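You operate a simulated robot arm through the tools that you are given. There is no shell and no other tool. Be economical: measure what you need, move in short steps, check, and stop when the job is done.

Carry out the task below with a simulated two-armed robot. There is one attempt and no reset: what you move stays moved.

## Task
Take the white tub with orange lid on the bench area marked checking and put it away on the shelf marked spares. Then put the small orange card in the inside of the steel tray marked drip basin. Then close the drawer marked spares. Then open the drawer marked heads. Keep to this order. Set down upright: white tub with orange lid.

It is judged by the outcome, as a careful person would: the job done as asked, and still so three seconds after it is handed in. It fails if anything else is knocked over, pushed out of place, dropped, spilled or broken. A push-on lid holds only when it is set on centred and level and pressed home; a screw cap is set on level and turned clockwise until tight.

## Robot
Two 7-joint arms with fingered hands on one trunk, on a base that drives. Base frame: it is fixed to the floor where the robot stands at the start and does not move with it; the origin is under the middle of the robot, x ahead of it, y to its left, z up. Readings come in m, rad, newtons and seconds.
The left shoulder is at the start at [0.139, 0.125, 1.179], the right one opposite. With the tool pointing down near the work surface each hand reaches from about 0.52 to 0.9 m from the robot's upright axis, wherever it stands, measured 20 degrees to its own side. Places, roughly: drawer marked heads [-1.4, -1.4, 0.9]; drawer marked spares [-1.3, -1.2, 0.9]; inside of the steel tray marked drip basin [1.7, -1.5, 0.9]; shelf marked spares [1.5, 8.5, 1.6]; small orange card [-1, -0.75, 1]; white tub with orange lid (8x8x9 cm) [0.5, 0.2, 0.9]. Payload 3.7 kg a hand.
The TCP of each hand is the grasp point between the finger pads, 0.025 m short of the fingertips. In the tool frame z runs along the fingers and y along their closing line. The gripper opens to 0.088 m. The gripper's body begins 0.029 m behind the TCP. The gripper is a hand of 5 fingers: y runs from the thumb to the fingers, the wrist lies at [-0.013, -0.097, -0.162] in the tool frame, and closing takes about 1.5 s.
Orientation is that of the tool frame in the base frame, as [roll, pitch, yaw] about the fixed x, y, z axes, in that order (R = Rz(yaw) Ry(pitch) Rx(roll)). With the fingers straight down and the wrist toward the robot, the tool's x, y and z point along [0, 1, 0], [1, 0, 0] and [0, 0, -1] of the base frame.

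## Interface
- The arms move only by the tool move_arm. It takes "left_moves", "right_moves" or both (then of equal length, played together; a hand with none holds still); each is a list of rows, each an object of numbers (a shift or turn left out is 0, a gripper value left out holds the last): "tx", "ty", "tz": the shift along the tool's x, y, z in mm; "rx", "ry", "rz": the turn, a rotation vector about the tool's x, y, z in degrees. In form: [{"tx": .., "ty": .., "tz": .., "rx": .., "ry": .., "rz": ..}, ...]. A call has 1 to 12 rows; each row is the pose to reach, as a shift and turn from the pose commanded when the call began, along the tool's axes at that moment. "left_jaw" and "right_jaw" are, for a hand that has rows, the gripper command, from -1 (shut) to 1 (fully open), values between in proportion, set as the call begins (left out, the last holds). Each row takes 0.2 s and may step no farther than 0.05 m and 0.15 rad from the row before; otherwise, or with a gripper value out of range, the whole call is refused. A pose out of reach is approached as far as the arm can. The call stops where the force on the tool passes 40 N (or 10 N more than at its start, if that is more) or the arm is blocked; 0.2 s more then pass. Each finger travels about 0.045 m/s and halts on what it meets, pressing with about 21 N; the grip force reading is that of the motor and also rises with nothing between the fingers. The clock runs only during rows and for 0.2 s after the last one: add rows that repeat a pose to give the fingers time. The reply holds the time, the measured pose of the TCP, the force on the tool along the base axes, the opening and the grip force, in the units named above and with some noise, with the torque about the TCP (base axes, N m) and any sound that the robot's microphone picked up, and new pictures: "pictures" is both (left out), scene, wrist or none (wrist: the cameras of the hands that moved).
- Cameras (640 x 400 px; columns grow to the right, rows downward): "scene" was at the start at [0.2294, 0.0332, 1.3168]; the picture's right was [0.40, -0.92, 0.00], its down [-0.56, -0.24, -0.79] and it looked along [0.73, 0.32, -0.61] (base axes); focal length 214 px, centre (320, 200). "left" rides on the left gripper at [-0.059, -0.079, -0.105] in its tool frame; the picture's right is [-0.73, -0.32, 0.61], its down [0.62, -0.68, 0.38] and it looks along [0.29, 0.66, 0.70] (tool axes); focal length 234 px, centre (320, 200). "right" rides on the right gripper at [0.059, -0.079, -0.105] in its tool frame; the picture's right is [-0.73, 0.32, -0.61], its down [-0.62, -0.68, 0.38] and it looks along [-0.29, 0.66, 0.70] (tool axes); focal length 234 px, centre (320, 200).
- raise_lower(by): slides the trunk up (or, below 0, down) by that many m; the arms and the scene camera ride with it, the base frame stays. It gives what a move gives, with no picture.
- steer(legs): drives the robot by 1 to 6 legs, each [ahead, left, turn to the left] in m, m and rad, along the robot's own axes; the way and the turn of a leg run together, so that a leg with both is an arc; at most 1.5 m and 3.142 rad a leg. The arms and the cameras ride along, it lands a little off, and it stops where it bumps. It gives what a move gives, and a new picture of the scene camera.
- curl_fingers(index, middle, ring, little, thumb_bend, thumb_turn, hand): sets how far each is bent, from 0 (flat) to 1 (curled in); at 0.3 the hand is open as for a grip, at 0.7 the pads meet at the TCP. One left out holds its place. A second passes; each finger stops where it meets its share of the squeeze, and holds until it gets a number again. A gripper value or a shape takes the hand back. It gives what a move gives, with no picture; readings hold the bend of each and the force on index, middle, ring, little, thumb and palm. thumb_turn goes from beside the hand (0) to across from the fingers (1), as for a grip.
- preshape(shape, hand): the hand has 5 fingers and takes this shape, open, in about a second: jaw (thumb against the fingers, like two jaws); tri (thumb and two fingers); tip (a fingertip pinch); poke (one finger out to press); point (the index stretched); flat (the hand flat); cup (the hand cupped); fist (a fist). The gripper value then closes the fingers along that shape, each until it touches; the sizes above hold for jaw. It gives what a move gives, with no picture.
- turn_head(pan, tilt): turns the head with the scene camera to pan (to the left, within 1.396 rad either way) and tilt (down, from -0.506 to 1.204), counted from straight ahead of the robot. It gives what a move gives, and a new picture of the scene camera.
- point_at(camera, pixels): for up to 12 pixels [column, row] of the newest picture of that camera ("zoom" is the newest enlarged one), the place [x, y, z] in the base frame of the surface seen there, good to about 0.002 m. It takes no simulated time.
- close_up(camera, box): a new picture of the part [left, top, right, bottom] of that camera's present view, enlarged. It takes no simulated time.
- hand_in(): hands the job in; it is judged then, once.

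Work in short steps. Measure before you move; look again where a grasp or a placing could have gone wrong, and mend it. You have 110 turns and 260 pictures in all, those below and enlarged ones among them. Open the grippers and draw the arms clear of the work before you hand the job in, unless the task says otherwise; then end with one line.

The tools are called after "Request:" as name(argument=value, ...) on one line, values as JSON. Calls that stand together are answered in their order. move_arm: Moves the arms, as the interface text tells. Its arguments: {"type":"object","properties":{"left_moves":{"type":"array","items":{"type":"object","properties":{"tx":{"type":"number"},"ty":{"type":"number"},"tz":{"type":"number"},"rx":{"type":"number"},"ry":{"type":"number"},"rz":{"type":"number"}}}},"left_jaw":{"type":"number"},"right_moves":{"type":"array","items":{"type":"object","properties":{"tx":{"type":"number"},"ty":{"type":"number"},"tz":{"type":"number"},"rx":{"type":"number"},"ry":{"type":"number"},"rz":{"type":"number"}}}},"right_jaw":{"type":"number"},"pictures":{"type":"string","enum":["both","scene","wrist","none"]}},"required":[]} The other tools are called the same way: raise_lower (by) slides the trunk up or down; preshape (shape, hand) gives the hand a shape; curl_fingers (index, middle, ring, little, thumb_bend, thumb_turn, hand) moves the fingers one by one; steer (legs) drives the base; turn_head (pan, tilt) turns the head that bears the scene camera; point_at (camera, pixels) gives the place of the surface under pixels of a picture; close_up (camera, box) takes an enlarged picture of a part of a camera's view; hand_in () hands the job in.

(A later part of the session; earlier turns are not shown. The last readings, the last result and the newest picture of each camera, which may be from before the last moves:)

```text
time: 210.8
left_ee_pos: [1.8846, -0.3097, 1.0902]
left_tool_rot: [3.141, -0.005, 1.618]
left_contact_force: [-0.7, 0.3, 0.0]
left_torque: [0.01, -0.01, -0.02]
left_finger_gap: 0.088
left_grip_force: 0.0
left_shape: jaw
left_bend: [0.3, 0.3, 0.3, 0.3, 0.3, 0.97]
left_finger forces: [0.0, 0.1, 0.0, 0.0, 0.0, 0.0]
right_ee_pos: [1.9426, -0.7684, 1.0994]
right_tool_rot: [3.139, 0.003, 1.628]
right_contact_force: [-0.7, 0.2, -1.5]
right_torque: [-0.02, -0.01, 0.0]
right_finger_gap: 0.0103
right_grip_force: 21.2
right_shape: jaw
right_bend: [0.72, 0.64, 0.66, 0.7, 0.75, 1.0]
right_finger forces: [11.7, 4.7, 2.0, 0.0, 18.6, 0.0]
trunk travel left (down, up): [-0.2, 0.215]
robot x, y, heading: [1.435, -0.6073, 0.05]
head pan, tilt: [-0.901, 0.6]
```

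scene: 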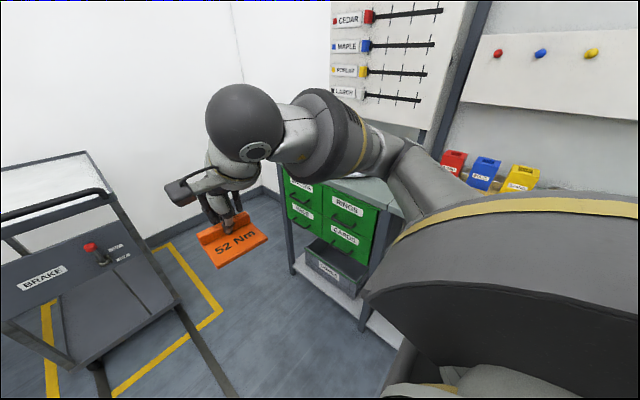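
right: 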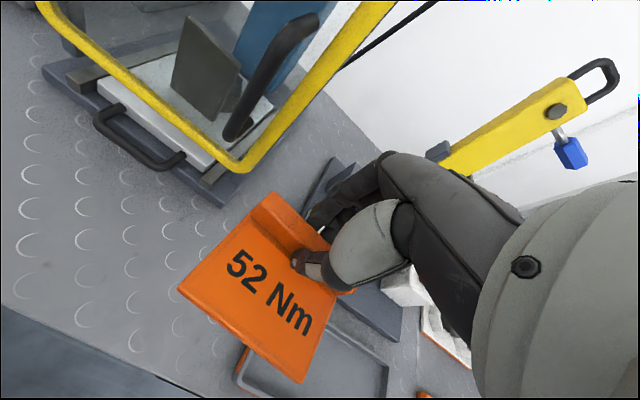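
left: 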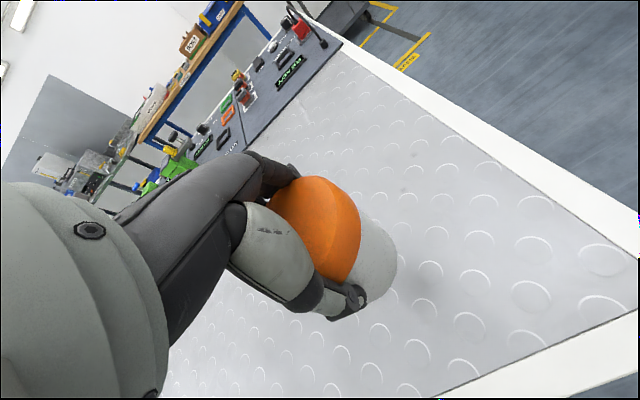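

I turn right to face the rack (−y) and look at the tray.

Request:
steer(legs=[[0, 0, -1.62]])

Request:
turn_head(pan=0.2, tilt=0.65)

```text
time: 215.2
left_ee_pos: [1.6927, -1.0862, 1.0894]
left_tool_rot: [-3.141, -0.005, -0.047]
left_contact_force: [-0.1, -0.2, -0.4]
left_torque: [0.01, -0.01, -0.02]
left_finger_gap: 0.0877
left_grip_force: 0.2
left_shape: jaw
left_bend: [0.3, 0.3, 0.3, 0.3, 0.3, 0.97]
left_finger forces: [0.1, 0.1, 0.1, 0.0, 0.1, 0.0]
right_ee_pos: [1.2309, -1.1004, 1.1]
right_tool_rot: [3.138, 0.001, -0.034]
right_contact_force: [-0.6, 0.6, 0.7]
right_torque: [-0.02, -0.04, 0.0]
right_finger_gap: 0.0105
right_grip_force: 21.1
right_shape: jaw
right_bend: [0.72, 0.64, 0.71, 0.7, 0.75, 1.0]
right_finger forces: [11.5, 4.7, 1.9, 0.0, 18.2, 0.0]
trunk travel left (down, up): [-0.2, 0.215]
robot x, y, heading: [1.4384, -0.6131, -1.615]
head pan, tilt: [-0.901, 0.6]
```

scene: 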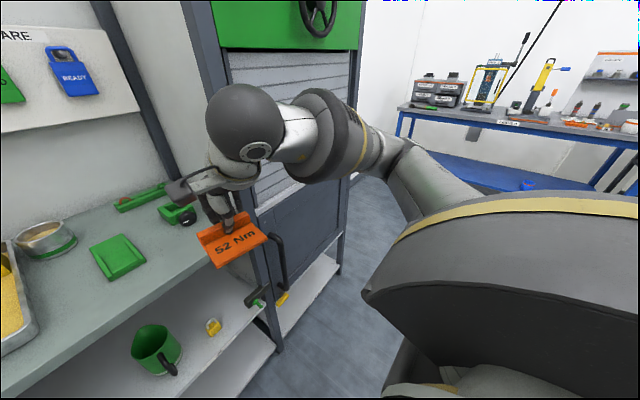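

```text
time: 216.5
left_ee_pos: [1.6932, -1.0849, 1.0882]
left_tool_rot: [-3.14, -0.006, -0.046]
left_contact_force: [0.0, 0.4, -0.1]
left_torque: [0.01, -0.01, 0.0]
left_finger_gap: 0.088
left_grip_force: 0.1
left_shape: jaw
left_bend: [0.3, 0.3, 0.3, 0.3, 0.3, 0.97]
left_finger forces: [0.0, 0.1, 0.1, 0.0, 0.0, 0.1]
right_ee_pos: [1.2319, -1.0998, 1.1007]
right_tool_rot: [3.137, 0.001, -0.035]
right_contact_force: [-0.3, 0.3, 0.1]
right_torque: [-0.02, 0.02, 0.0]
right_finger_gap: 0.0101
right_grip_force: 20.5
right_shape: jaw
right_bend: [0.72, 0.64, 0.71, 0.7, 0.75, 1.0]
right_finger forces: [11.6, 4.8, 2.1, 0.0, 18.3, 0.0]
trunk travel left (down, up): [-0.2, 0.215]
robot x, y, heading: [1.4355, -0.6109, -1.611]
head pan, tilt: [0.201, 0.649]
```

scene: 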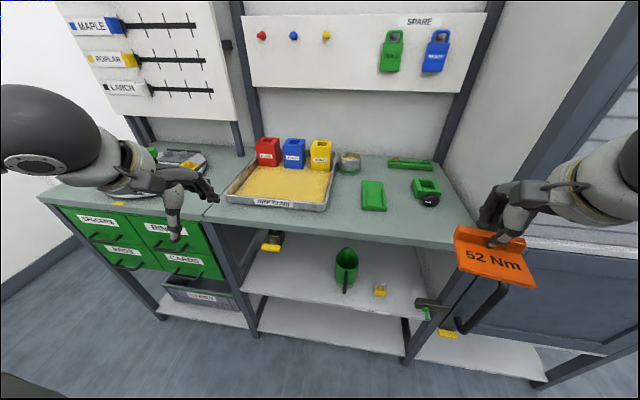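

I zoom on the tray to read its label and measure its inside.

Request:
close_up(camera="scene", box=[210, 130, 350, 220])

Request:
point_at(camera="zoom", pixels=[[80, 290], [560, 330], [150, 160], [560, 180], [320, 240], [250, 250], [430, 260], [320, 315], [320, 335], [320, 170], [270, 130]])

```text
4.44 times, centred on (280, 175) of scene
```

zoom: 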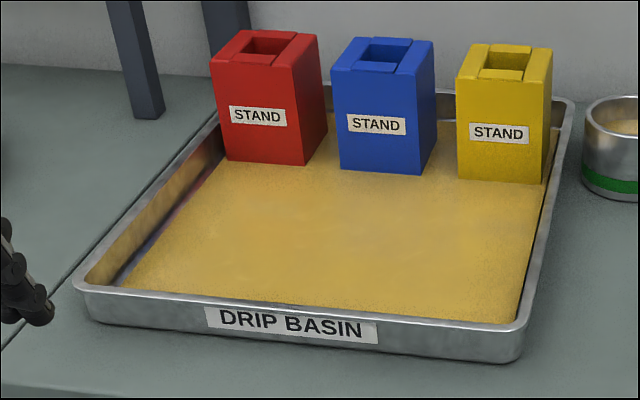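

```text
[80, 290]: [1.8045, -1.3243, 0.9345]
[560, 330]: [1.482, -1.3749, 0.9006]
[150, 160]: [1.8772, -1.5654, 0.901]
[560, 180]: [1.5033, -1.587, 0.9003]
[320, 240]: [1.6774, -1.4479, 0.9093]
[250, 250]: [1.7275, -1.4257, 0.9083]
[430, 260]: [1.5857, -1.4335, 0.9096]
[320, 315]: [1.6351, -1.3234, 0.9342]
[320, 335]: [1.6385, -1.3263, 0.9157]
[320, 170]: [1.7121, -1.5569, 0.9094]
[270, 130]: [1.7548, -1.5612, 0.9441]
```

Label reads DRIP BASIN; interior floor z≈0.909, rim 0.935, stands' front at y≈−1.56. I raise the left hand 100 mm, then shift left 0.37 m and forward 0.2 m.

Request:
move_arm(left_moves=[{"tz": -40}, {"tz": -80}, {"tz": -120}], pictures="none")

Request:
steer(legs=[[0, 0, 0.04], [0.1, 0.36, 0], [0.1, 0, 0]])

Request:
turn_head(pan=-0.2, tilt=0.85)

```text
time: 217.3
left_ee_pos: [1.6914, -1.085, 1.2101]
left_tool_rot: [-3.141, -0.007, -0.046]
left_contact_force: [0.1, -0.2, 0.8]
left_torque: [-0.01, 0.04, -0.03]
left_finger_gap: 0.0878
left_grip_force: 0.1
left_shape: jaw
left_bend: [0.3, 0.3, 0.3, 0.3, 0.3, 0.97]
left_finger forces: [0.0, 0.1, 0.0, 0.1, 0.1, 0.1]
right_ee_pos: [1.2303, -1.099, 1.0999]
right_tool_rot: [3.138, 0.003, -0.034]
right_contact_force: [-0.3, 0.1, -0.4]
right_torque: [-0.04, 0.01, 0.0]
right_finger_gap: 0.0104
right_grip_force: 20.9
right_shape: jaw
right_bend: [0.72, 0.64, 0.71, 0.7, 0.75, 1.0]
right_finger forces: [11.6, 4.7, 1.9, 0.0, 18.3, 0.1]
trunk travel left (down, up): [-0.2, 0.215]
robot x, y, heading: [1.434, -0.6081, -1.614]
head pan, tilt: [0.201, 0.649]
```

```text
time: 220.9
left_ee_pos: [2.07, -1.2786, 1.2089]
left_tool_rot: [3.141, -0.005, -0.009]
left_contact_force: [0.5, 0.0, 0.4]
left_torque: [0.01, 0.04, -0.02]
left_finger_gap: 0.088
left_grip_force: 0.1
left_shape: jaw
left_bend: [0.3, 0.3, 0.3, 0.3, 0.3, 0.97]
left_finger forces: [0.1, 0.0, 0.1, 0.0, 0.0, 0.0]
right_ee_pos: [1.6094, -1.3088, 1.0997]
right_tool_rot: [3.139, 0.004, -0.002]
right_contact_force: [-0.8, -0.5, -0.4]
right_torque: [0.0, 0.0, 0.03]
right_finger_gap: 0.0102
right_grip_force: 20.7
right_shape: jaw
right_bend: [0.72, 0.64, 0.71, 0.7, 0.75, 1.0]
right_finger forces: [11.6, 4.7, 2.0, 0.0, 18.3, 0.0]
trunk travel left (down, up): [-0.2, 0.215]
robot x, y, heading: [1.7981, -0.8132, -1.579]
head pan, tilt: [0.201, 0.649]
```

scene: 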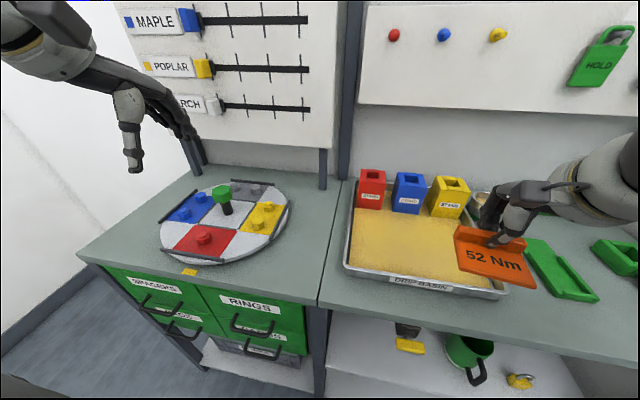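

```text
time: 221.7
left_ee_pos: [2.0689, -1.2788, 1.2098]
left_tool_rot: [-3.142, -0.007, -0.01]
left_contact_force: [0.3, -0.8, -0.2]
left_torque: [0.01, 0.0, -0.02]
left_finger_gap: 0.0877
left_grip_force: 0.0
left_shape: jaw
left_bend: [0.3, 0.3, 0.3, 0.3, 0.3, 0.97]
left_finger forces: [0.1, 0.1, 0.1, 0.1, 0.0, 0.0]
right_ee_pos: [1.6096, -1.3087, 1.0998]
right_tool_rot: [3.138, 0.002, -0.001]
right_contact_force: [0.1, 0.6, -0.8]
right_torque: [-0.03, -0.01, -0.01]
right_finger_gap: 0.0103
right_grip_force: 21.1
right_shape: jaw
right_bend: [0.72, 0.64, 0.71, 0.7, 0.75, 1.0]
right_finger forces: [11.7, 4.7, 2.0, 0.1, 18.3, 0.0]
trunk travel left (down, up): [-0.2, 0.215]
robot x, y, heading: [1.7941, -0.8158, -1.579]
head pan, tilt: [-0.201, 0.85]
```

scene: 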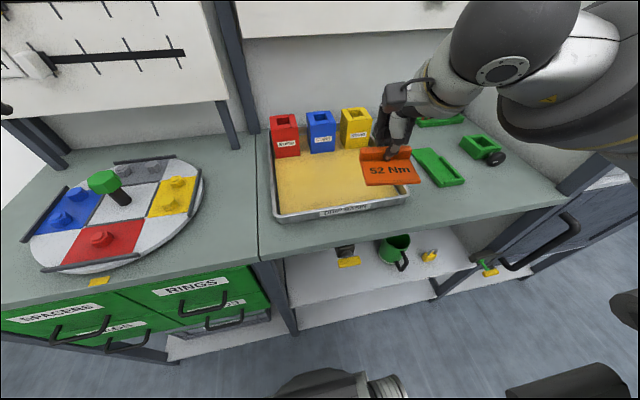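

I move the card over the tray centre (1.66, −1.45) and down to just above the floor.

Request:
move_arm(right_moves=[{"tx": 15, "ty": 40}, {"tx": 30, "ty": 80}, {"tx": 42, "ty": 115}, {"tx": 50, "ty": 141, "tz": 20}, {"tx": 50, "ty": 141, "tz": 60}, {"tx": 50, "ty": 141, "tz": 95}, {"tx": 50, "ty": 141, "tz": 120}, {"tx": 50, "ty": 141, "tz": 135}])

Request:
close_up(camera="scene", box=[250, 90, 450, 230])

```text
time: 223.5
left_ee_pos: [2.0703, -1.2801, 1.2102]
left_tool_rot: [-3.14, -0.005, -0.011]
left_contact_force: [0.1, 0.1, 0.0]
left_torque: [-0.01, 0.01, -0.03]
left_finger_gap: 0.088
left_grip_force: 0.1
left_shape: jaw
left_bend: [0.3, 0.3, 0.3, 0.3, 0.3, 0.97]
left_finger forces: [0.0, 0.0, 0.1, 0.1, 0.0, 0.1]
right_ee_pos: [1.658, -1.4484, 0.965]
right_tool_rot: [3.138, 0.001, -0.001]
right_contact_force: [-0.2, 0.4, -0.5]
right_torque: [-0.01, -0.01, -0.01]
right_finger_gap: 0.0102
right_grip_force: 21.3
right_shape: jaw
right_bend: [0.72, 0.65, 0.71, 0.7, 0.75, 1.0]
right_finger forces: [11.8, 4.7, 1.9, 0.0, 18.4, 0.1]
trunk travel left (down, up): [-0.2, 0.215]
robot x, y, heading: [1.799, -0.8124, -1.575]
head pan, tilt: [-0.201, 0.85]
```

scene: 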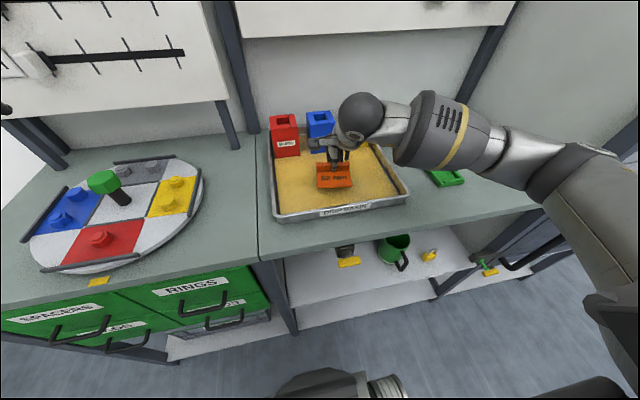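
right: 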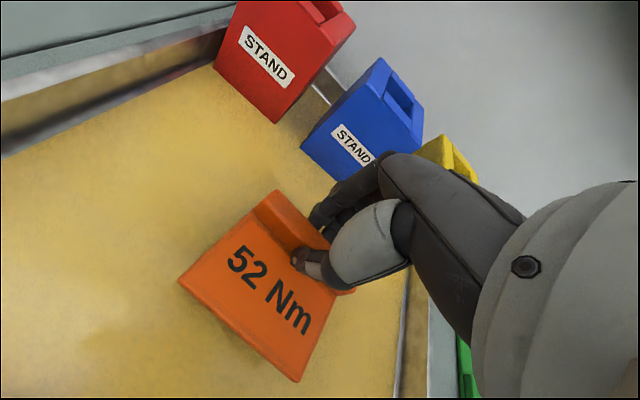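

```text
2.86 times, centred on (350, 160) of scene
```

zoom: 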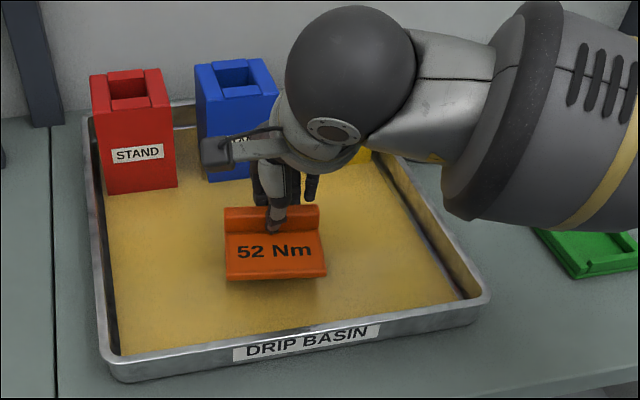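

Inside the tray, clear on all sides. I creep down until contact.

Request:
move_arm(right_moves=[{"tz": 8}, {"tz": 13}, {"tz": 17}, {"tz": 20}, {"tz": 22}], pictures="none")

```text
time: 224.7
left_ee_pos: [2.0699, -1.2786, 1.2096]
left_tool_rot: [3.141, -0.005, -0.011]
left_contact_force: [-0.5, 0.0, 0.2]
left_torque: [-0.01, 0.0, 0.01]
left_finger_gap: 0.0879
left_grip_force: 0.1
left_shape: jaw
left_bend: [0.3, 0.3, 0.3, 0.3, 0.3, 0.97]
left_finger forces: [0.0, 0.0, 0.0, 0.0, 0.0, 0.1]
right_ee_pos: [1.6585, -1.4498, 0.9426]
right_tool_rot: [3.137, 0.002, -0.001]
right_contact_force: [0.8, 0.2, 0.4]
right_torque: [0.02, -0.02, 0.0]
right_finger_gap: 0.01
right_grip_force: 21.1
right_shape: jaw
right_bend: [0.72, 0.65, 0.71, 0.7, 0.75, 1.0]
right_finger forces: [11.8, 4.6, 1.9, 0.1, 18.4, 0.1]
trunk travel left (down, up): [-0.2, 0.215]
robot x, y, heading: [1.7964, -0.8106, -1.578]
head pan, tilt: [-0.201, 0.85]
```

Request:
move_arm(right_moves=[{"tz": 2}, {"tz": 4}, {"tz": 6}], pictures="none")

Request:
close_up(camera="scene", box=[310, 140, 360, 200])

```text
time: 225.5
left_ee_pos: [2.069, -1.2781, 1.2106]
left_tool_rot: [3.14, -0.003, -0.011]
left_contact_force: [-0.5, 0.6, 0.1]
left_torque: [0.04, -0.03, -0.01]
left_finger_gap: 0.088
left_grip_force: 0.1
left_shape: jaw
left_bend: [0.3, 0.3, 0.3, 0.3, 0.3, 0.97]
left_finger forces: [0.0, 0.0, 0.0, 0.1, 0.1, 0.0]
right_ee_pos: [1.6586, -1.4504, 0.9402]
right_tool_rot: [3.132, 0.001, -0.001]
right_contact_force: [-1.6, 1.6, 9.4]
right_torque: [-0.07, 0.04, 0.01]
right_finger_gap: 0.0107
right_grip_force: 21.4
right_shape: jaw
right_bend: [0.72, 0.65, 0.71, 0.7, 0.75, 1.0]
right_finger forces: [11.8, 5.5, 2.1, 0.1, 20.7, 0.1]
trunk travel left (down, up): [-0.2, 0.215]
robot x, y, heading: [1.8001, -0.8138, -1.581]
head pan, tilt: [-0.201, 0.85]
```

```text
6.67 times, centred on (335, 170) of scene
```

zoom: 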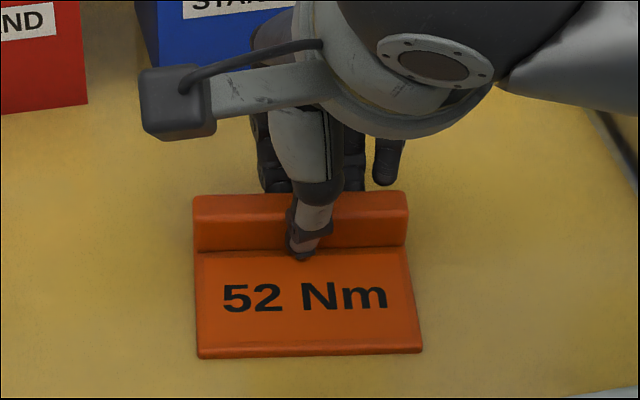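

Card rests on the tray floor (9 N). I open to half and then lift straight up.

Request:
move_arm(right_moves=[{}, {}, {}, {}, {}, {}], right_jaw=0.1, pictures="none")

Request:
move_arm(right_moves=[{"tz": -10}, {"tz": -25}, {"tz": -60}, {"tz": -105}, {"tz": -150}, {"tz": -180}], pictures="scene")

Request:
close_up(camera="scene", box=[250, 100, 420, 230])

```text
time: 226.9
left_ee_pos: [2.07, -1.2788, 1.2098]
left_tool_rot: [3.14, -0.005, -0.01]
left_contact_force: [0.6, -0.4, 0.1]
left_torque: [0.01, -0.02, 0.02]
left_finger_gap: 0.088
left_grip_force: 0.1
left_shape: jaw
left_bend: [0.3, 0.3, 0.3, 0.3, 0.3, 0.97]
left_finger forces: [0.0, 0.1, 0.0, 0.1, 0.1, 0.1]
right_ee_pos: [1.6609, -1.4506, 0.9374]
right_tool_rot: [3.137, 0.001, -0.003]
right_contact_force: [1.2, -3.9, 8.9]
right_torque: [0.21, -0.06, -0.01]
right_finger_gap: 0.045
right_grip_force: 0.1
right_shape: jaw
right_bend: [0.74, 0.43, 0.39, 0.42, 0.72, 1.0]
right_finger forces: [0.1, 0.0, 0.0, 0.0, 9.9, 0.0]
trunk travel left (down, up): [-0.2, 0.215]
robot x, y, heading: [1.7968, -0.8126, -1.582]
head pan, tilt: [-0.201, 0.85]
```

```text
time: 228.3
left_ee_pos: [2.0705, -1.2787, 1.2081]
left_tool_rot: [3.141, -0.006, -0.011]
left_contact_force: [-0.2, 0.0, -0.3]
left_torque: [0.02, 0.0, -0.02]
left_finger_gap: 0.088
left_grip_force: 0.0
left_shape: jaw
left_bend: [0.3, 0.3, 0.3, 0.3, 0.3, 0.97]
left_finger forces: [0.1, 0.0, 0.0, 0.0, 0.0, 0.0]
right_ee_pos: [1.6636, -1.4493, 1.1158]
right_tool_rot: [3.14, 0.002, -0.002]
right_contact_force: [-0.1, 0.6, -0.1]
right_torque: [0.01, 0.02, -0.02]
right_finger_gap: 0.0482
right_grip_force: 0.1
right_shape: jaw
right_bend: [0.74, 0.42, 0.39, 0.42, 0.67, 1.0]
right_finger forces: [0.1, 0.0, 0.1, 0.0, 0.1, 0.0]
trunk travel left (down, up): [-0.2, 0.215]
robot x, y, heading: [1.799, -0.8127, -1.587]
head pan, tilt: [-0.201, 0.85]
```

scene: 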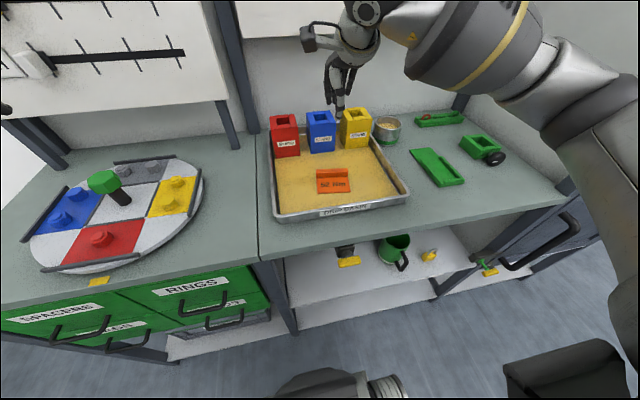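

```text
3.08 times, centred on (335, 165) of scene
```

zoom: 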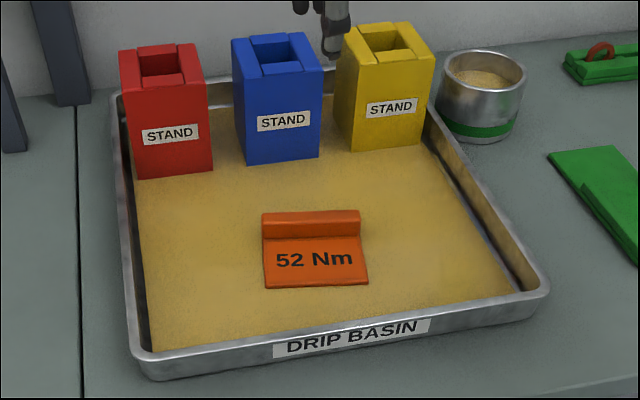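

The card lies flat inside the basin. I draw the right hand back, reverse, turn right to face −x and drive back toward the rebuild bench.

Request:
move_arm(right_moves=[{"ty": -45, "tz": -15}, {"ty": -90, "tz": -30}, {"ty": -135, "tz": -45}, {"ty": -165, "tz": -60}], right_jaw=1, pictures="none")

Request:
steer(legs=[[-0.21, 0, 0], [0, 0, -1.555], [1.5, 0, 0]])

Request:
turn_head(pan=0.2, tilt=0.6)

```text
time: 229.3
left_ee_pos: [2.0705, -1.2788, 1.2095]
left_tool_rot: [3.139, -0.007, -0.011]
left_contact_force: [-0.4, 0.1, 0.4]
left_torque: [-0.01, 0.0, 0.0]
left_finger_gap: 0.0877
left_grip_force: 0.1
left_shape: jaw
left_bend: [0.3, 0.3, 0.3, 0.3, 0.3, 0.97]
left_finger forces: [0.0, 0.0, 0.0, 0.0, 0.1, 0.1]
right_ee_pos: [1.6619, -1.2845, 1.1783]
right_tool_rot: [3.138, 0.002, -0.002]
right_contact_force: [0.2, -0.5, -0.2]
right_torque: [-0.01, -0.01, 0.0]
right_finger_gap: 0.0877
right_grip_force: 0.0
right_shape: jaw
right_bend: [0.3, 0.3, 0.3, 0.3, 0.3, 0.98]
right_finger forces: [0.0, 0.1, 0.0, 0.0, 0.0, 0.0]
trunk travel left (down, up): [-0.2, 0.215]
robot x, y, heading: [1.7987, -0.8093, -1.58]
head pan, tilt: [-0.201, 0.85]
```

```text
time: 241.6
left_ee_pos: [-0.1321, -0.944, 1.2101]
left_tool_rot: [-3.14, -0.005, -1.543]
left_contact_force: [0.3, 0.6, 0.3]
left_torque: [0.0, 0.01, -0.02]
left_finger_gap: 0.0881
left_grip_force: 0.0
left_shape: jaw
left_bend: [0.3, 0.3, 0.3, 0.3, 0.3, 0.97]
left_finger forces: [0.0, 0.0, 0.0, 0.0, 0.0, 0.0]
right_ee_pos: [-0.1541, -0.5351, 1.1786]
right_tool_rot: [3.138, 0.003, -1.533]
right_contact_force: [-0.7, 0.3, -0.5]
right_torque: [-0.01, -0.03, 0.02]
right_finger_gap: 0.0879
right_grip_force: 0.1
right_shape: jaw
right_bend: [0.3, 0.3, 0.3, 0.3, 0.3, 0.98]
right_finger forces: [0.0, 0.1, 0.0, 0.0, 0.1, 0.1]
trunk travel left (down, up): [-0.2, 0.215]
robot x, y, heading: [0.3222, -0.6563, -3.107]
head pan, tilt: [-0.201, 0.85]
```

scene: 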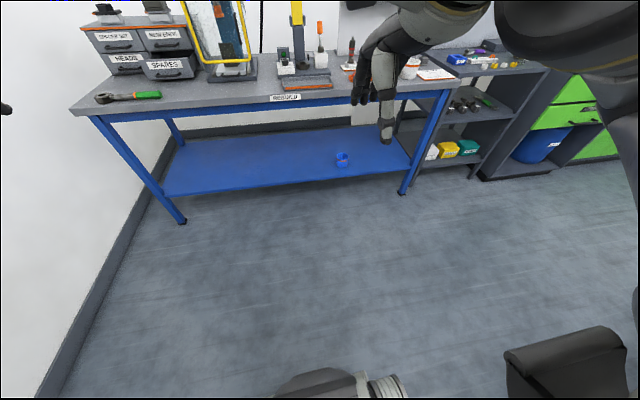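

```text
time: 242.5
left_ee_pos: [-0.1312, -0.9441, 1.2097]
left_tool_rot: [3.141, -0.006, -1.542]
left_contact_force: [-0.9, 0.2, 0.2]
left_torque: [0.01, -0.01, 0.01]
left_finger_gap: 0.0879
left_grip_force: 0.2
left_shape: jaw
left_bend: [0.3, 0.3, 0.3, 0.3, 0.3, 0.97]
left_finger forces: [0.0, 0.0, 0.0, 0.0, 0.0, 0.1]
right_ee_pos: [-0.154, -0.5352, 1.1793]
right_tool_rot: [3.137, 0.001, -1.532]
right_contact_force: [0.6, 0.7, 0.4]
right_torque: [-0.02, 0.0, 0.0]
right_finger_gap: 0.0877
right_grip_force: 0.2
right_shape: jaw
right_bend: [0.3, 0.3, 0.3, 0.3, 0.3, 0.98]
right_finger forces: [0.0, 0.0, 0.0, 0.1, 0.0, 0.1]
trunk travel left (down, up): [-0.2, 0.215]
robot x, y, heading: [0.3249, -0.6527, -3.112]
head pan, tilt: [0.201, 0.6]
```

scene: 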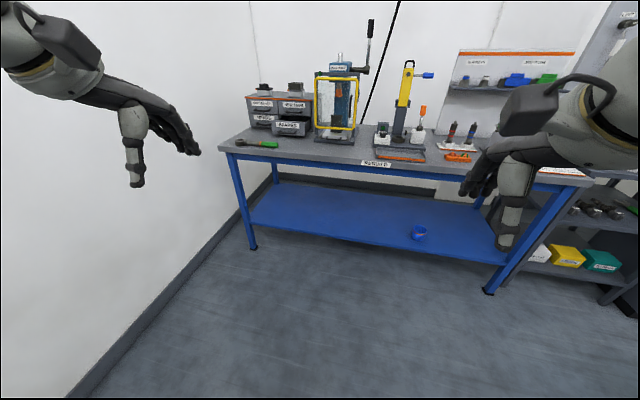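

I square up and move toward the drawer block (robot to ≈(−0.3,−1.0)) and look at the drawers.

Request:
steer(legs=[[0, 0, -0.033], [0.6, 0.34, 0]])

Request:
turn_head(pan=0.2, tilt=0.45)

Request:
close_up(camera="scene", box=[200, 120, 360, 260])

```text
time: 246.6
left_ee_pos: [-0.7308, -1.2783, 1.2101]
left_tool_rot: [3.14, -0.006, -1.573]
left_contact_force: [-0.3, 0.7, 1.2]
left_torque: [0.03, 0.02, 0.0]
left_finger_gap: 0.088
left_grip_force: 0.0
left_shape: jaw
left_bend: [0.3, 0.3, 0.3, 0.3, 0.3, 0.97]
left_finger forces: [0.0, 0.0, 0.0, 0.0, 0.1, 0.1]
right_ee_pos: [-0.7422, -0.8687, 1.1782]
right_tool_rot: [3.138, 0.002, -1.561]
right_contact_force: [-0.6, 0.4, 0.1]
right_torque: [0.0, 0.04, -0.01]
right_finger_gap: 0.0877
right_grip_force: 0.1
right_shape: jaw
right_bend: [0.3, 0.3, 0.3, 0.3, 0.3, 0.98]
right_finger forces: [0.0, 0.0, 0.0, 0.0, 0.1, 0.1]
trunk travel left (down, up): [-0.2, 0.215]
robot x, y, heading: [-0.2639, -0.9976, -3.14]
head pan, tilt: [0.201, 0.6]
```

scene: 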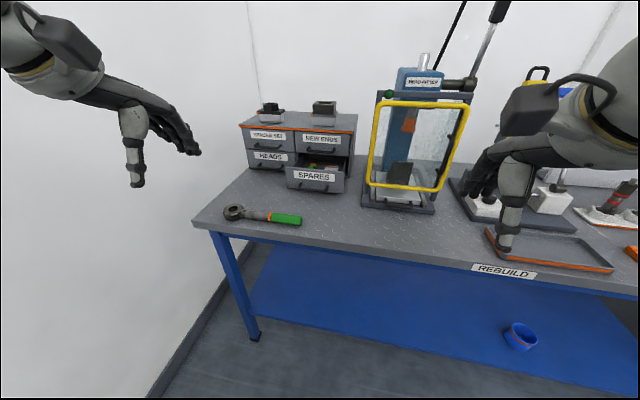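

```text
time: 247.3
left_ee_pos: [-0.7317, -1.2769, 1.2099]
left_tool_rot: [-3.141, -0.004, -1.573]
left_contact_force: [-0.5, -0.3, -0.9]
left_torque: [0.02, 0.01, 0.0]
left_finger_gap: 0.088
left_grip_force: 0.0
left_shape: jaw
left_bend: [0.3, 0.3, 0.3, 0.3, 0.3, 0.97]
left_finger forces: [0.0, 0.0, 0.0, 0.0, 0.1, 0.1]
right_ee_pos: [-0.742, -0.8677, 1.1778]
right_tool_rot: [3.14, 0.003, -1.562]
right_contact_force: [0.4, 1.2, -0.4]
right_torque: [0.01, -0.02, -0.01]
right_finger_gap: 0.0875
right_grip_force: 0.1
right_shape: jaw
right_bend: [0.3, 0.3, 0.3, 0.3, 0.3, 0.98]
right_finger forces: [0.0, 0.0, 0.0, 0.0, 0.0, 0.0]
trunk travel left (down, up): [-0.2, 0.215]
robot x, y, heading: [-0.2682, -0.997, -3.139]
head pan, tilt: [0.201, 0.45]
```

scene: 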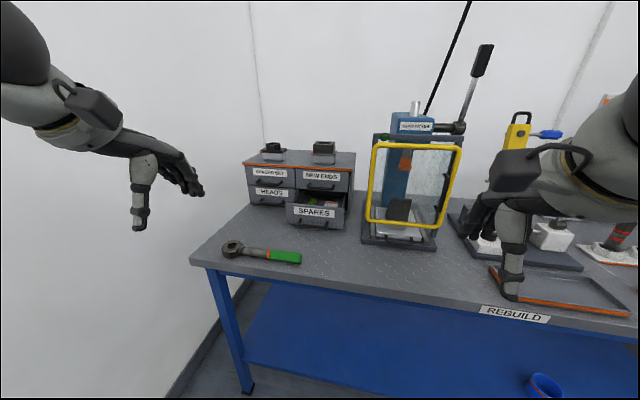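

```text
2.86 times, centred on (280, 190) of scene
```

zoom: 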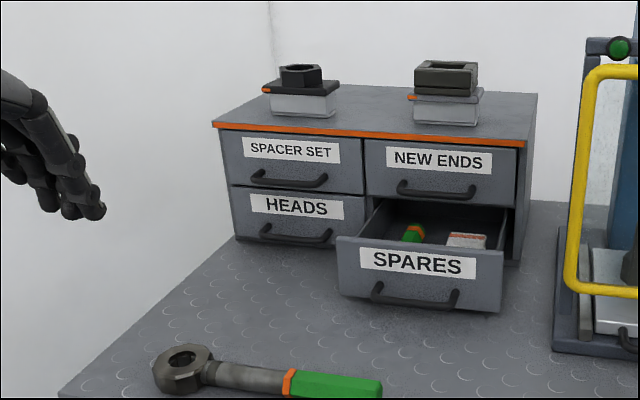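

I zoom onto the drawers to measure fronts and handles.

Request:
close_up(camera="scene", box=[245, 150, 345, 230])

Request:
point_at(camera="zoom", pixels=[[70, 170], [225, 212], [85, 280], [150, 285], [215, 285], [150, 300], [100, 300], [290, 285], [545, 305], [420, 330], [420, 395], [420, 270]])

```text
5.00 times, centred on (295, 190) of scene
```

zoom: 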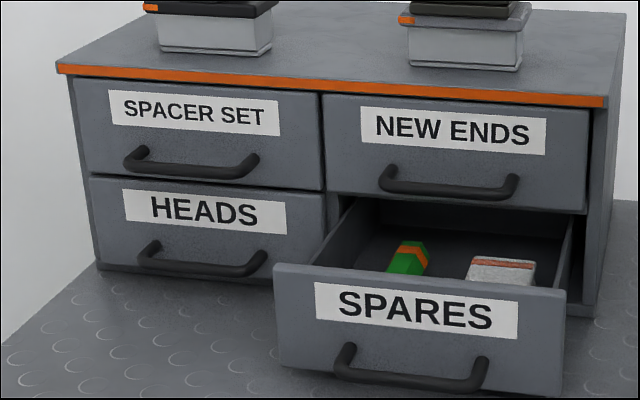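

```text
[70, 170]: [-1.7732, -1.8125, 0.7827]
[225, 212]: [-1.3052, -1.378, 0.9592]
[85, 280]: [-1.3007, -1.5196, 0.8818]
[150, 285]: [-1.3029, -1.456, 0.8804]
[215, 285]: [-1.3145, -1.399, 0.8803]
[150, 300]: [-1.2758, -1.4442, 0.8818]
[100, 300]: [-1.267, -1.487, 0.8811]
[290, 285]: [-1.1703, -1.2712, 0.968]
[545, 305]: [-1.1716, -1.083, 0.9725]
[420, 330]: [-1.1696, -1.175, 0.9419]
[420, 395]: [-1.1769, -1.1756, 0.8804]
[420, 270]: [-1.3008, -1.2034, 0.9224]
```

I measure the handle bars themselves.

Request:
point_at(camera="zoom", pixels=[[150, 258], [200, 266], [240, 270], [152, 244], [262, 257], [200, 262], [350, 375], [410, 380], [470, 385], [348, 350], [190, 170], [190, 235]])

Request:
close_up(camera="scene", box=[258, 180, 302, 212])

```text
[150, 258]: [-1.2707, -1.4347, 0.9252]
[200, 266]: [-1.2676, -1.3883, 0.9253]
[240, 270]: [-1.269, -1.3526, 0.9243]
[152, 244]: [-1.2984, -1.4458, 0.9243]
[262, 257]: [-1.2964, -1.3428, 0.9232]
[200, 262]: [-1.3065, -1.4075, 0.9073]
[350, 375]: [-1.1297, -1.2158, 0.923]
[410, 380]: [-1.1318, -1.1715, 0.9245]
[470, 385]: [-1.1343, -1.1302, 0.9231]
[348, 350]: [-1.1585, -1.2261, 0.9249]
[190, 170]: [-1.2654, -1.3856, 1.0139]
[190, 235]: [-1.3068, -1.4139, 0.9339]
```

```text
12.50 times, centred on (280, 196) of scene
```

zoom: 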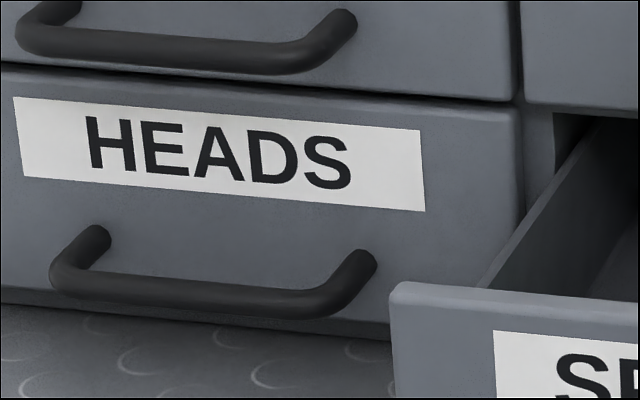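

HEADS bar: y −1.447…−1.34, x≈−1.273, z≈0.92, 27 mm free behind it. SPARES front is out by 0.135 m (bar at x −1.13). I tilt the left hand 40° forward, close it, and line it up with SPARES (y −1.175).

Request:
move_arm(left_moves=[{"rx": -8, "tx": -20, "tz": 20}, {"rx": -16, "tx": -40, "tz": 50}, {"rx": -24, "tx": -60, "tz": 80}, {"rx": -32, "tx": -80, "tz": 110}, {"rx": -40, "tx": -102, "tz": 140}, {"rx": -40, "tx": -102, "tz": 160}, {"rx": -40, "tx": -102, "tz": 160}], left_jaw=-1)

```text
time: 248.9
left_ee_pos: [-0.8219, -1.1826, 1.0186]
left_tool_rot: [2.44, -0.006, -1.571]
left_contact_force: [-0.9, -0.2, 0.5]
left_torque: [-0.01, -0.01, 0.0]
left_finger_gap: 0.0
left_grip_force: 21.0
left_shape: jaw
left_bend: [0.7, 0.7, 0.7, 0.7, 0.37, 1.0]
left_finger forces: [0.0, 0.0, 0.1, 0.0, 0.0, 0.1]
left hand out of reach, approached as far as the arm can: row 2, 3, 4, 5, 6, 7
right_ee_pos: [-0.742, -0.8673, 1.1775]
right_tool_rot: [3.139, 0.001, -1.563]
right_contact_force: [-0.8, -0.3, -0.1]
right_torque: [0.03, -0.01, 0.01]
right_finger_gap: 0.0877
right_grip_force: 0.0
right_shape: jaw
right_bend: [0.3, 0.3, 0.3, 0.3, 0.3, 0.98]
right_finger forces: [0.0, 0.0, 0.0, 0.0, 0.1, 0.1]
trunk travel left (down, up): [-0.2, 0.215]
robot x, y, heading: [-0.2686, -0.998, -3.142]
head pan, tilt: [0.201, 0.45]
```

scene: 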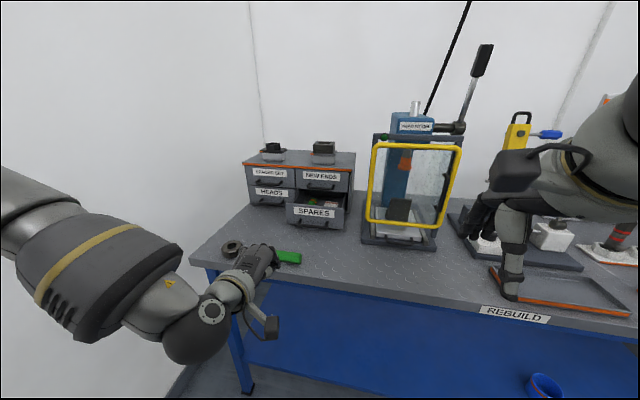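
left: 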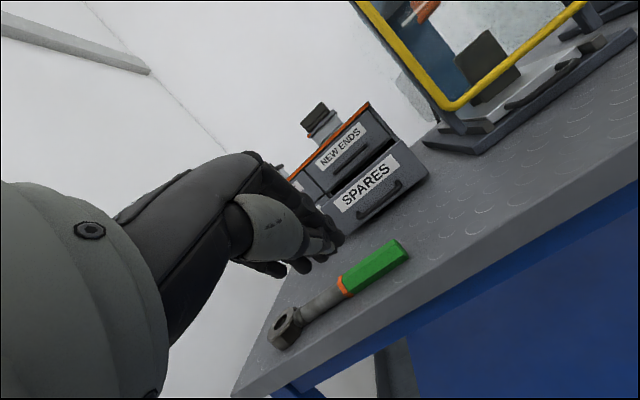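

The hand settled at (−0.82,−1.18,1.02). I measure the wrench lying beneath the path.

Request:
point_at(camera="left", pixels=[[400, 248], [375, 262], [290, 320], [320, 302], [380, 275], [360, 200], [330, 210]])

```text
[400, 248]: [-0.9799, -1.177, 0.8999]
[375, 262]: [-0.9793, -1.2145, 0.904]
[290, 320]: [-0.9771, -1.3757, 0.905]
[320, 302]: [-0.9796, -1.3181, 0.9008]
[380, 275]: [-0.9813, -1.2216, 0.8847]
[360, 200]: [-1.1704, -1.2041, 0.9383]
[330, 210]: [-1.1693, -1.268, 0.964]
```

The wrench (x≈−0.98, top 0.905) stays clear below. I drive 0.15 m forward, then move ahead past it and down to z≈0.93 in front of the SPARES handle.

Request:
steer(legs=[[0.15, 0, 0]])

Request:
move_arm(left_moves=[{"tx": -9, "ty": 31, "tz": 26}, {"tx": -18, "ty": 61, "tz": 51}, {"tx": -18, "ty": 42, "tz": 74}, {"tx": -18, "ty": 22, "tz": 98}, {"tx": -18, "ty": 3, "tz": 120}])

Request:
close_up(camera="scene", box=[200, 150, 360, 270])

```text
time: 250.3
left_ee_pos: [-0.9727, -1.1871, 1.0191]
left_tool_rot: [2.444, -0.005, -1.568]
left_contact_force: [0.0, -0.6, 0.9]
left_torque: [0.01, 0.04, 0.01]
left_finger_gap: 0.0
left_grip_force: 21.6
left_shape: jaw
left_bend: [0.7, 0.7, 0.7, 0.7, 0.37, 1.0]
left_finger forces: [0.0, 0.1, 0.1, 0.0, 0.0, 0.0]
right_ee_pos: [-0.894, -0.8707, 1.1769]
right_tool_rot: [3.138, 0.002, -1.559]
right_contact_force: [-0.4, -0.3, -0.2]
right_torque: [0.0, 0.0, 0.04]
right_finger_gap: 0.0878
right_grip_force: 0.0
right_shape: jaw
right_bend: [0.3, 0.3, 0.3, 0.3, 0.3, 0.98]
right_finger forces: [0.1, 0.0, 0.0, 0.0, 0.0, 0.0]
trunk travel left (down, up): [-0.2, 0.215]
robot x, y, heading: [-0.4164, -1.0003, -3.134]
head pan, tilt: [0.201, 0.45]
```

scene: 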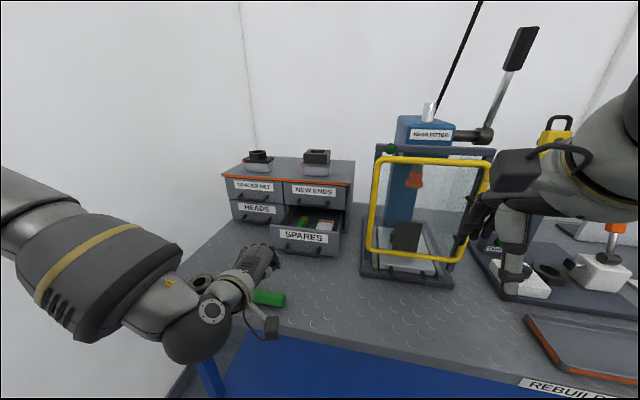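

```text
time: 251.5
left_ee_pos: [-1.0529, -1.1711, 0.9286]
left_tool_rot: [2.443, -0.005, -1.568]
left_contact_force: [0.4, 0.7, -0.1]
left_torque: [-0.04, 0.01, -0.01]
left_finger_gap: 0.0001
left_grip_force: 20.9
left_shape: jaw
left_bend: [0.7, 0.7, 0.7, 0.7, 0.37, 1.0]
left_finger forces: [0.1, 0.1, 0.1, 0.0, 0.0, 0.0]
right_ee_pos: [-0.8947, -0.8695, 1.1785]
right_tool_rot: [3.139, 0.002, -1.561]
right_contact_force: [0.3, -1.0, 0.4]
right_torque: [0.0, 0.0, 0.01]
right_finger_gap: 0.0875
right_grip_force: 0.0
right_shape: jaw
right_bend: [0.3, 0.3, 0.3, 0.3, 0.3, 0.98]
right_finger forces: [0.0, 0.0, 0.0, 0.0, 0.1, 0.0]
trunk travel left (down, up): [-0.2, 0.215]
robot x, y, heading: [-0.4176, -1.0003, -3.138]
head pan, tilt: [0.201, 0.45]
```

scene: 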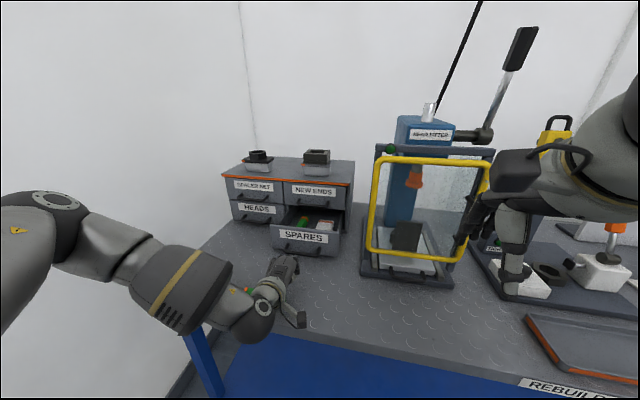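
left: 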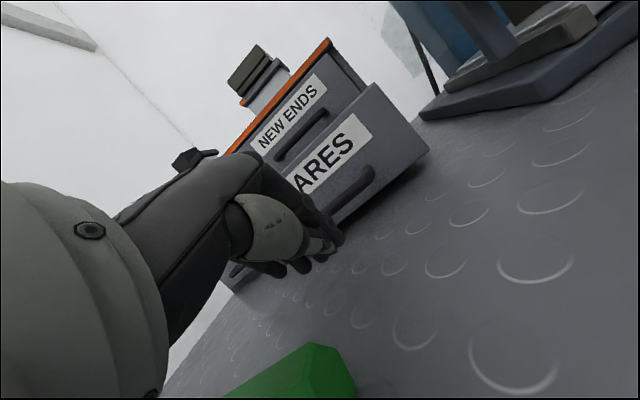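

```text
3.33 times, centred on (280, 210) of scene
```

zoom: 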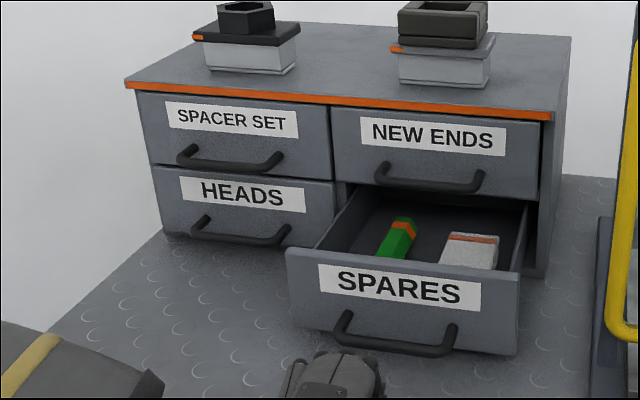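

I push ahead horizontally, first 100 mm.

Request:
move_arm(left_moves=[{"ty": 15, "tz": 13}, {"ty": 31, "tz": 26}, {"ty": 46, "tz": 39}, {"ty": 61, "tz": 51}, {"ty": 77, "tz": 64}])

Request:
close_up(camera="scene", box=[200, 150, 360, 270])

```text
time: 252.7
left_ee_pos: [-1.1536, -1.1686, 0.9293]
left_tool_rot: [2.444, -0.005, -1.567]
left_contact_force: [0.0, 0.0, -1.0]
left_torque: [-0.02, 0.03, 0.0]
left_finger_gap: 0.0
left_grip_force: 20.9
left_shape: jaw
left_bend: [0.7, 0.7, 0.7, 0.7, 0.37, 1.0]
left_finger forces: [0.1, 0.0, 0.1, 0.1, 0.0, 0.1]
right_ee_pos: [-0.8939, -0.8703, 1.178]
right_tool_rot: [3.137, 0.002, -1.558]
right_contact_force: [-0.3, -0.2, 0.5]
right_torque: [-0.04, 0.01, 0.04]
right_finger_gap: 0.0876
right_grip_force: 0.1
right_shape: jaw
right_bend: [0.3, 0.3, 0.3, 0.3, 0.3, 0.98]
right_finger forces: [0.1, 0.0, 0.0, 0.0, 0.1, 0.0]
trunk travel left (down, up): [-0.2, 0.215]
robot x, y, heading: [-0.4186, -1.0003, -3.136]
head pan, tilt: [0.201, 0.45]
```

scene: 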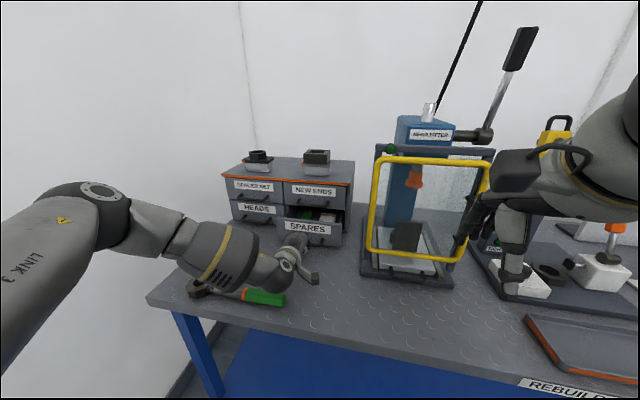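
left: 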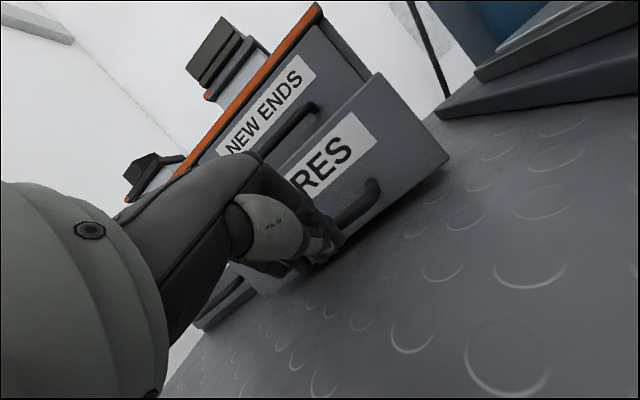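

```text
3.33 times, centred on (280, 210) of scene
```

zoom: 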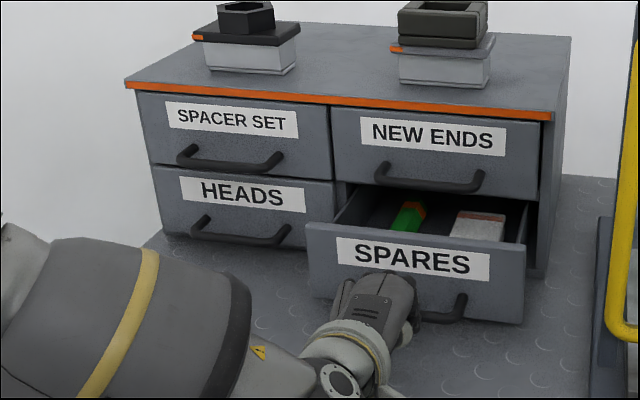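

The drawer is sliding in (~40 mm). I continue 90 mm more until it seats.

Request:
move_arm(left_moves=[{"ty": 15, "tz": 13}, {"ty": 31, "tz": 26}, {"ty": 46, "tz": 39}, {"ty": 58, "tz": 48}, {"ty": 64, "tz": 54}, {"ty": 69, "tz": 58}, {"ty": 73, "tz": 61}, {"ty": 77, "tz": 64}])

Request:
close_up(camera="scene", box=[200, 150, 360, 270])

```text
time: 254.5
left_ee_pos: [-1.2206, -1.1903, 0.9527]
left_tool_rot: [2.443, -0.006, -1.569]
left_contact_force: [0.0, -0.8, -0.1]
left_torque: [0.02, -0.04, -0.02]
left_finger_gap: 0.0
left_grip_force: 21.2
left_shape: jaw
left_bend: [0.7, 0.7, 0.7, 0.7, 0.37, 1.0]
left_finger forces: [0.0, 0.1, 0.1, 0.0, 0.0, 0.1]
left hand out of reach, approached as far as the arm can: row 2, 3, 4, 5, 6, 7, 8
right_ee_pos: [-0.8929, -0.8708, 1.1788]
right_tool_rot: [3.137, 0.001, -1.558]
right_contact_force: [0.0, -0.4, -1.0]
right_torque: [0.01, -0.01, 0.03]
right_finger_gap: 0.0876
right_grip_force: 0.0
right_shape: jaw
right_bend: [0.3, 0.3, 0.3, 0.3, 0.3, 0.98]
right_finger forces: [0.0, 0.0, 0.0, 0.1, 0.0, 0.0]
trunk travel left (down, up): [-0.2, 0.215]
robot x, y, heading: [-0.4195, -0.9991, -3.137]
head pan, tilt: [0.201, 0.45]
```

scene: 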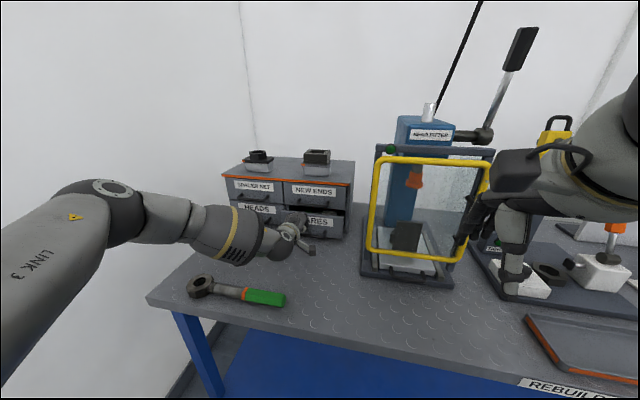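
left: 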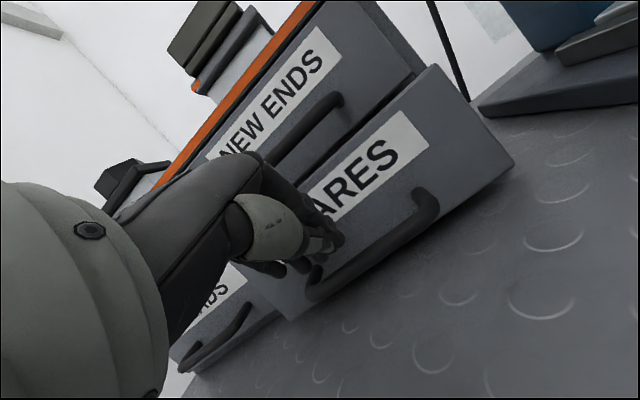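

```text
3.33 times, centred on (280, 210) of scene
```

zoom: 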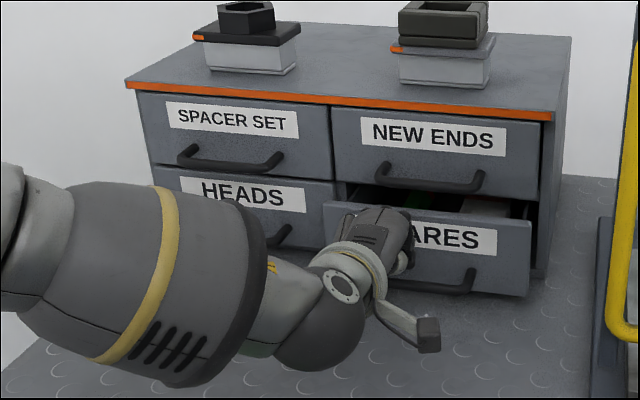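

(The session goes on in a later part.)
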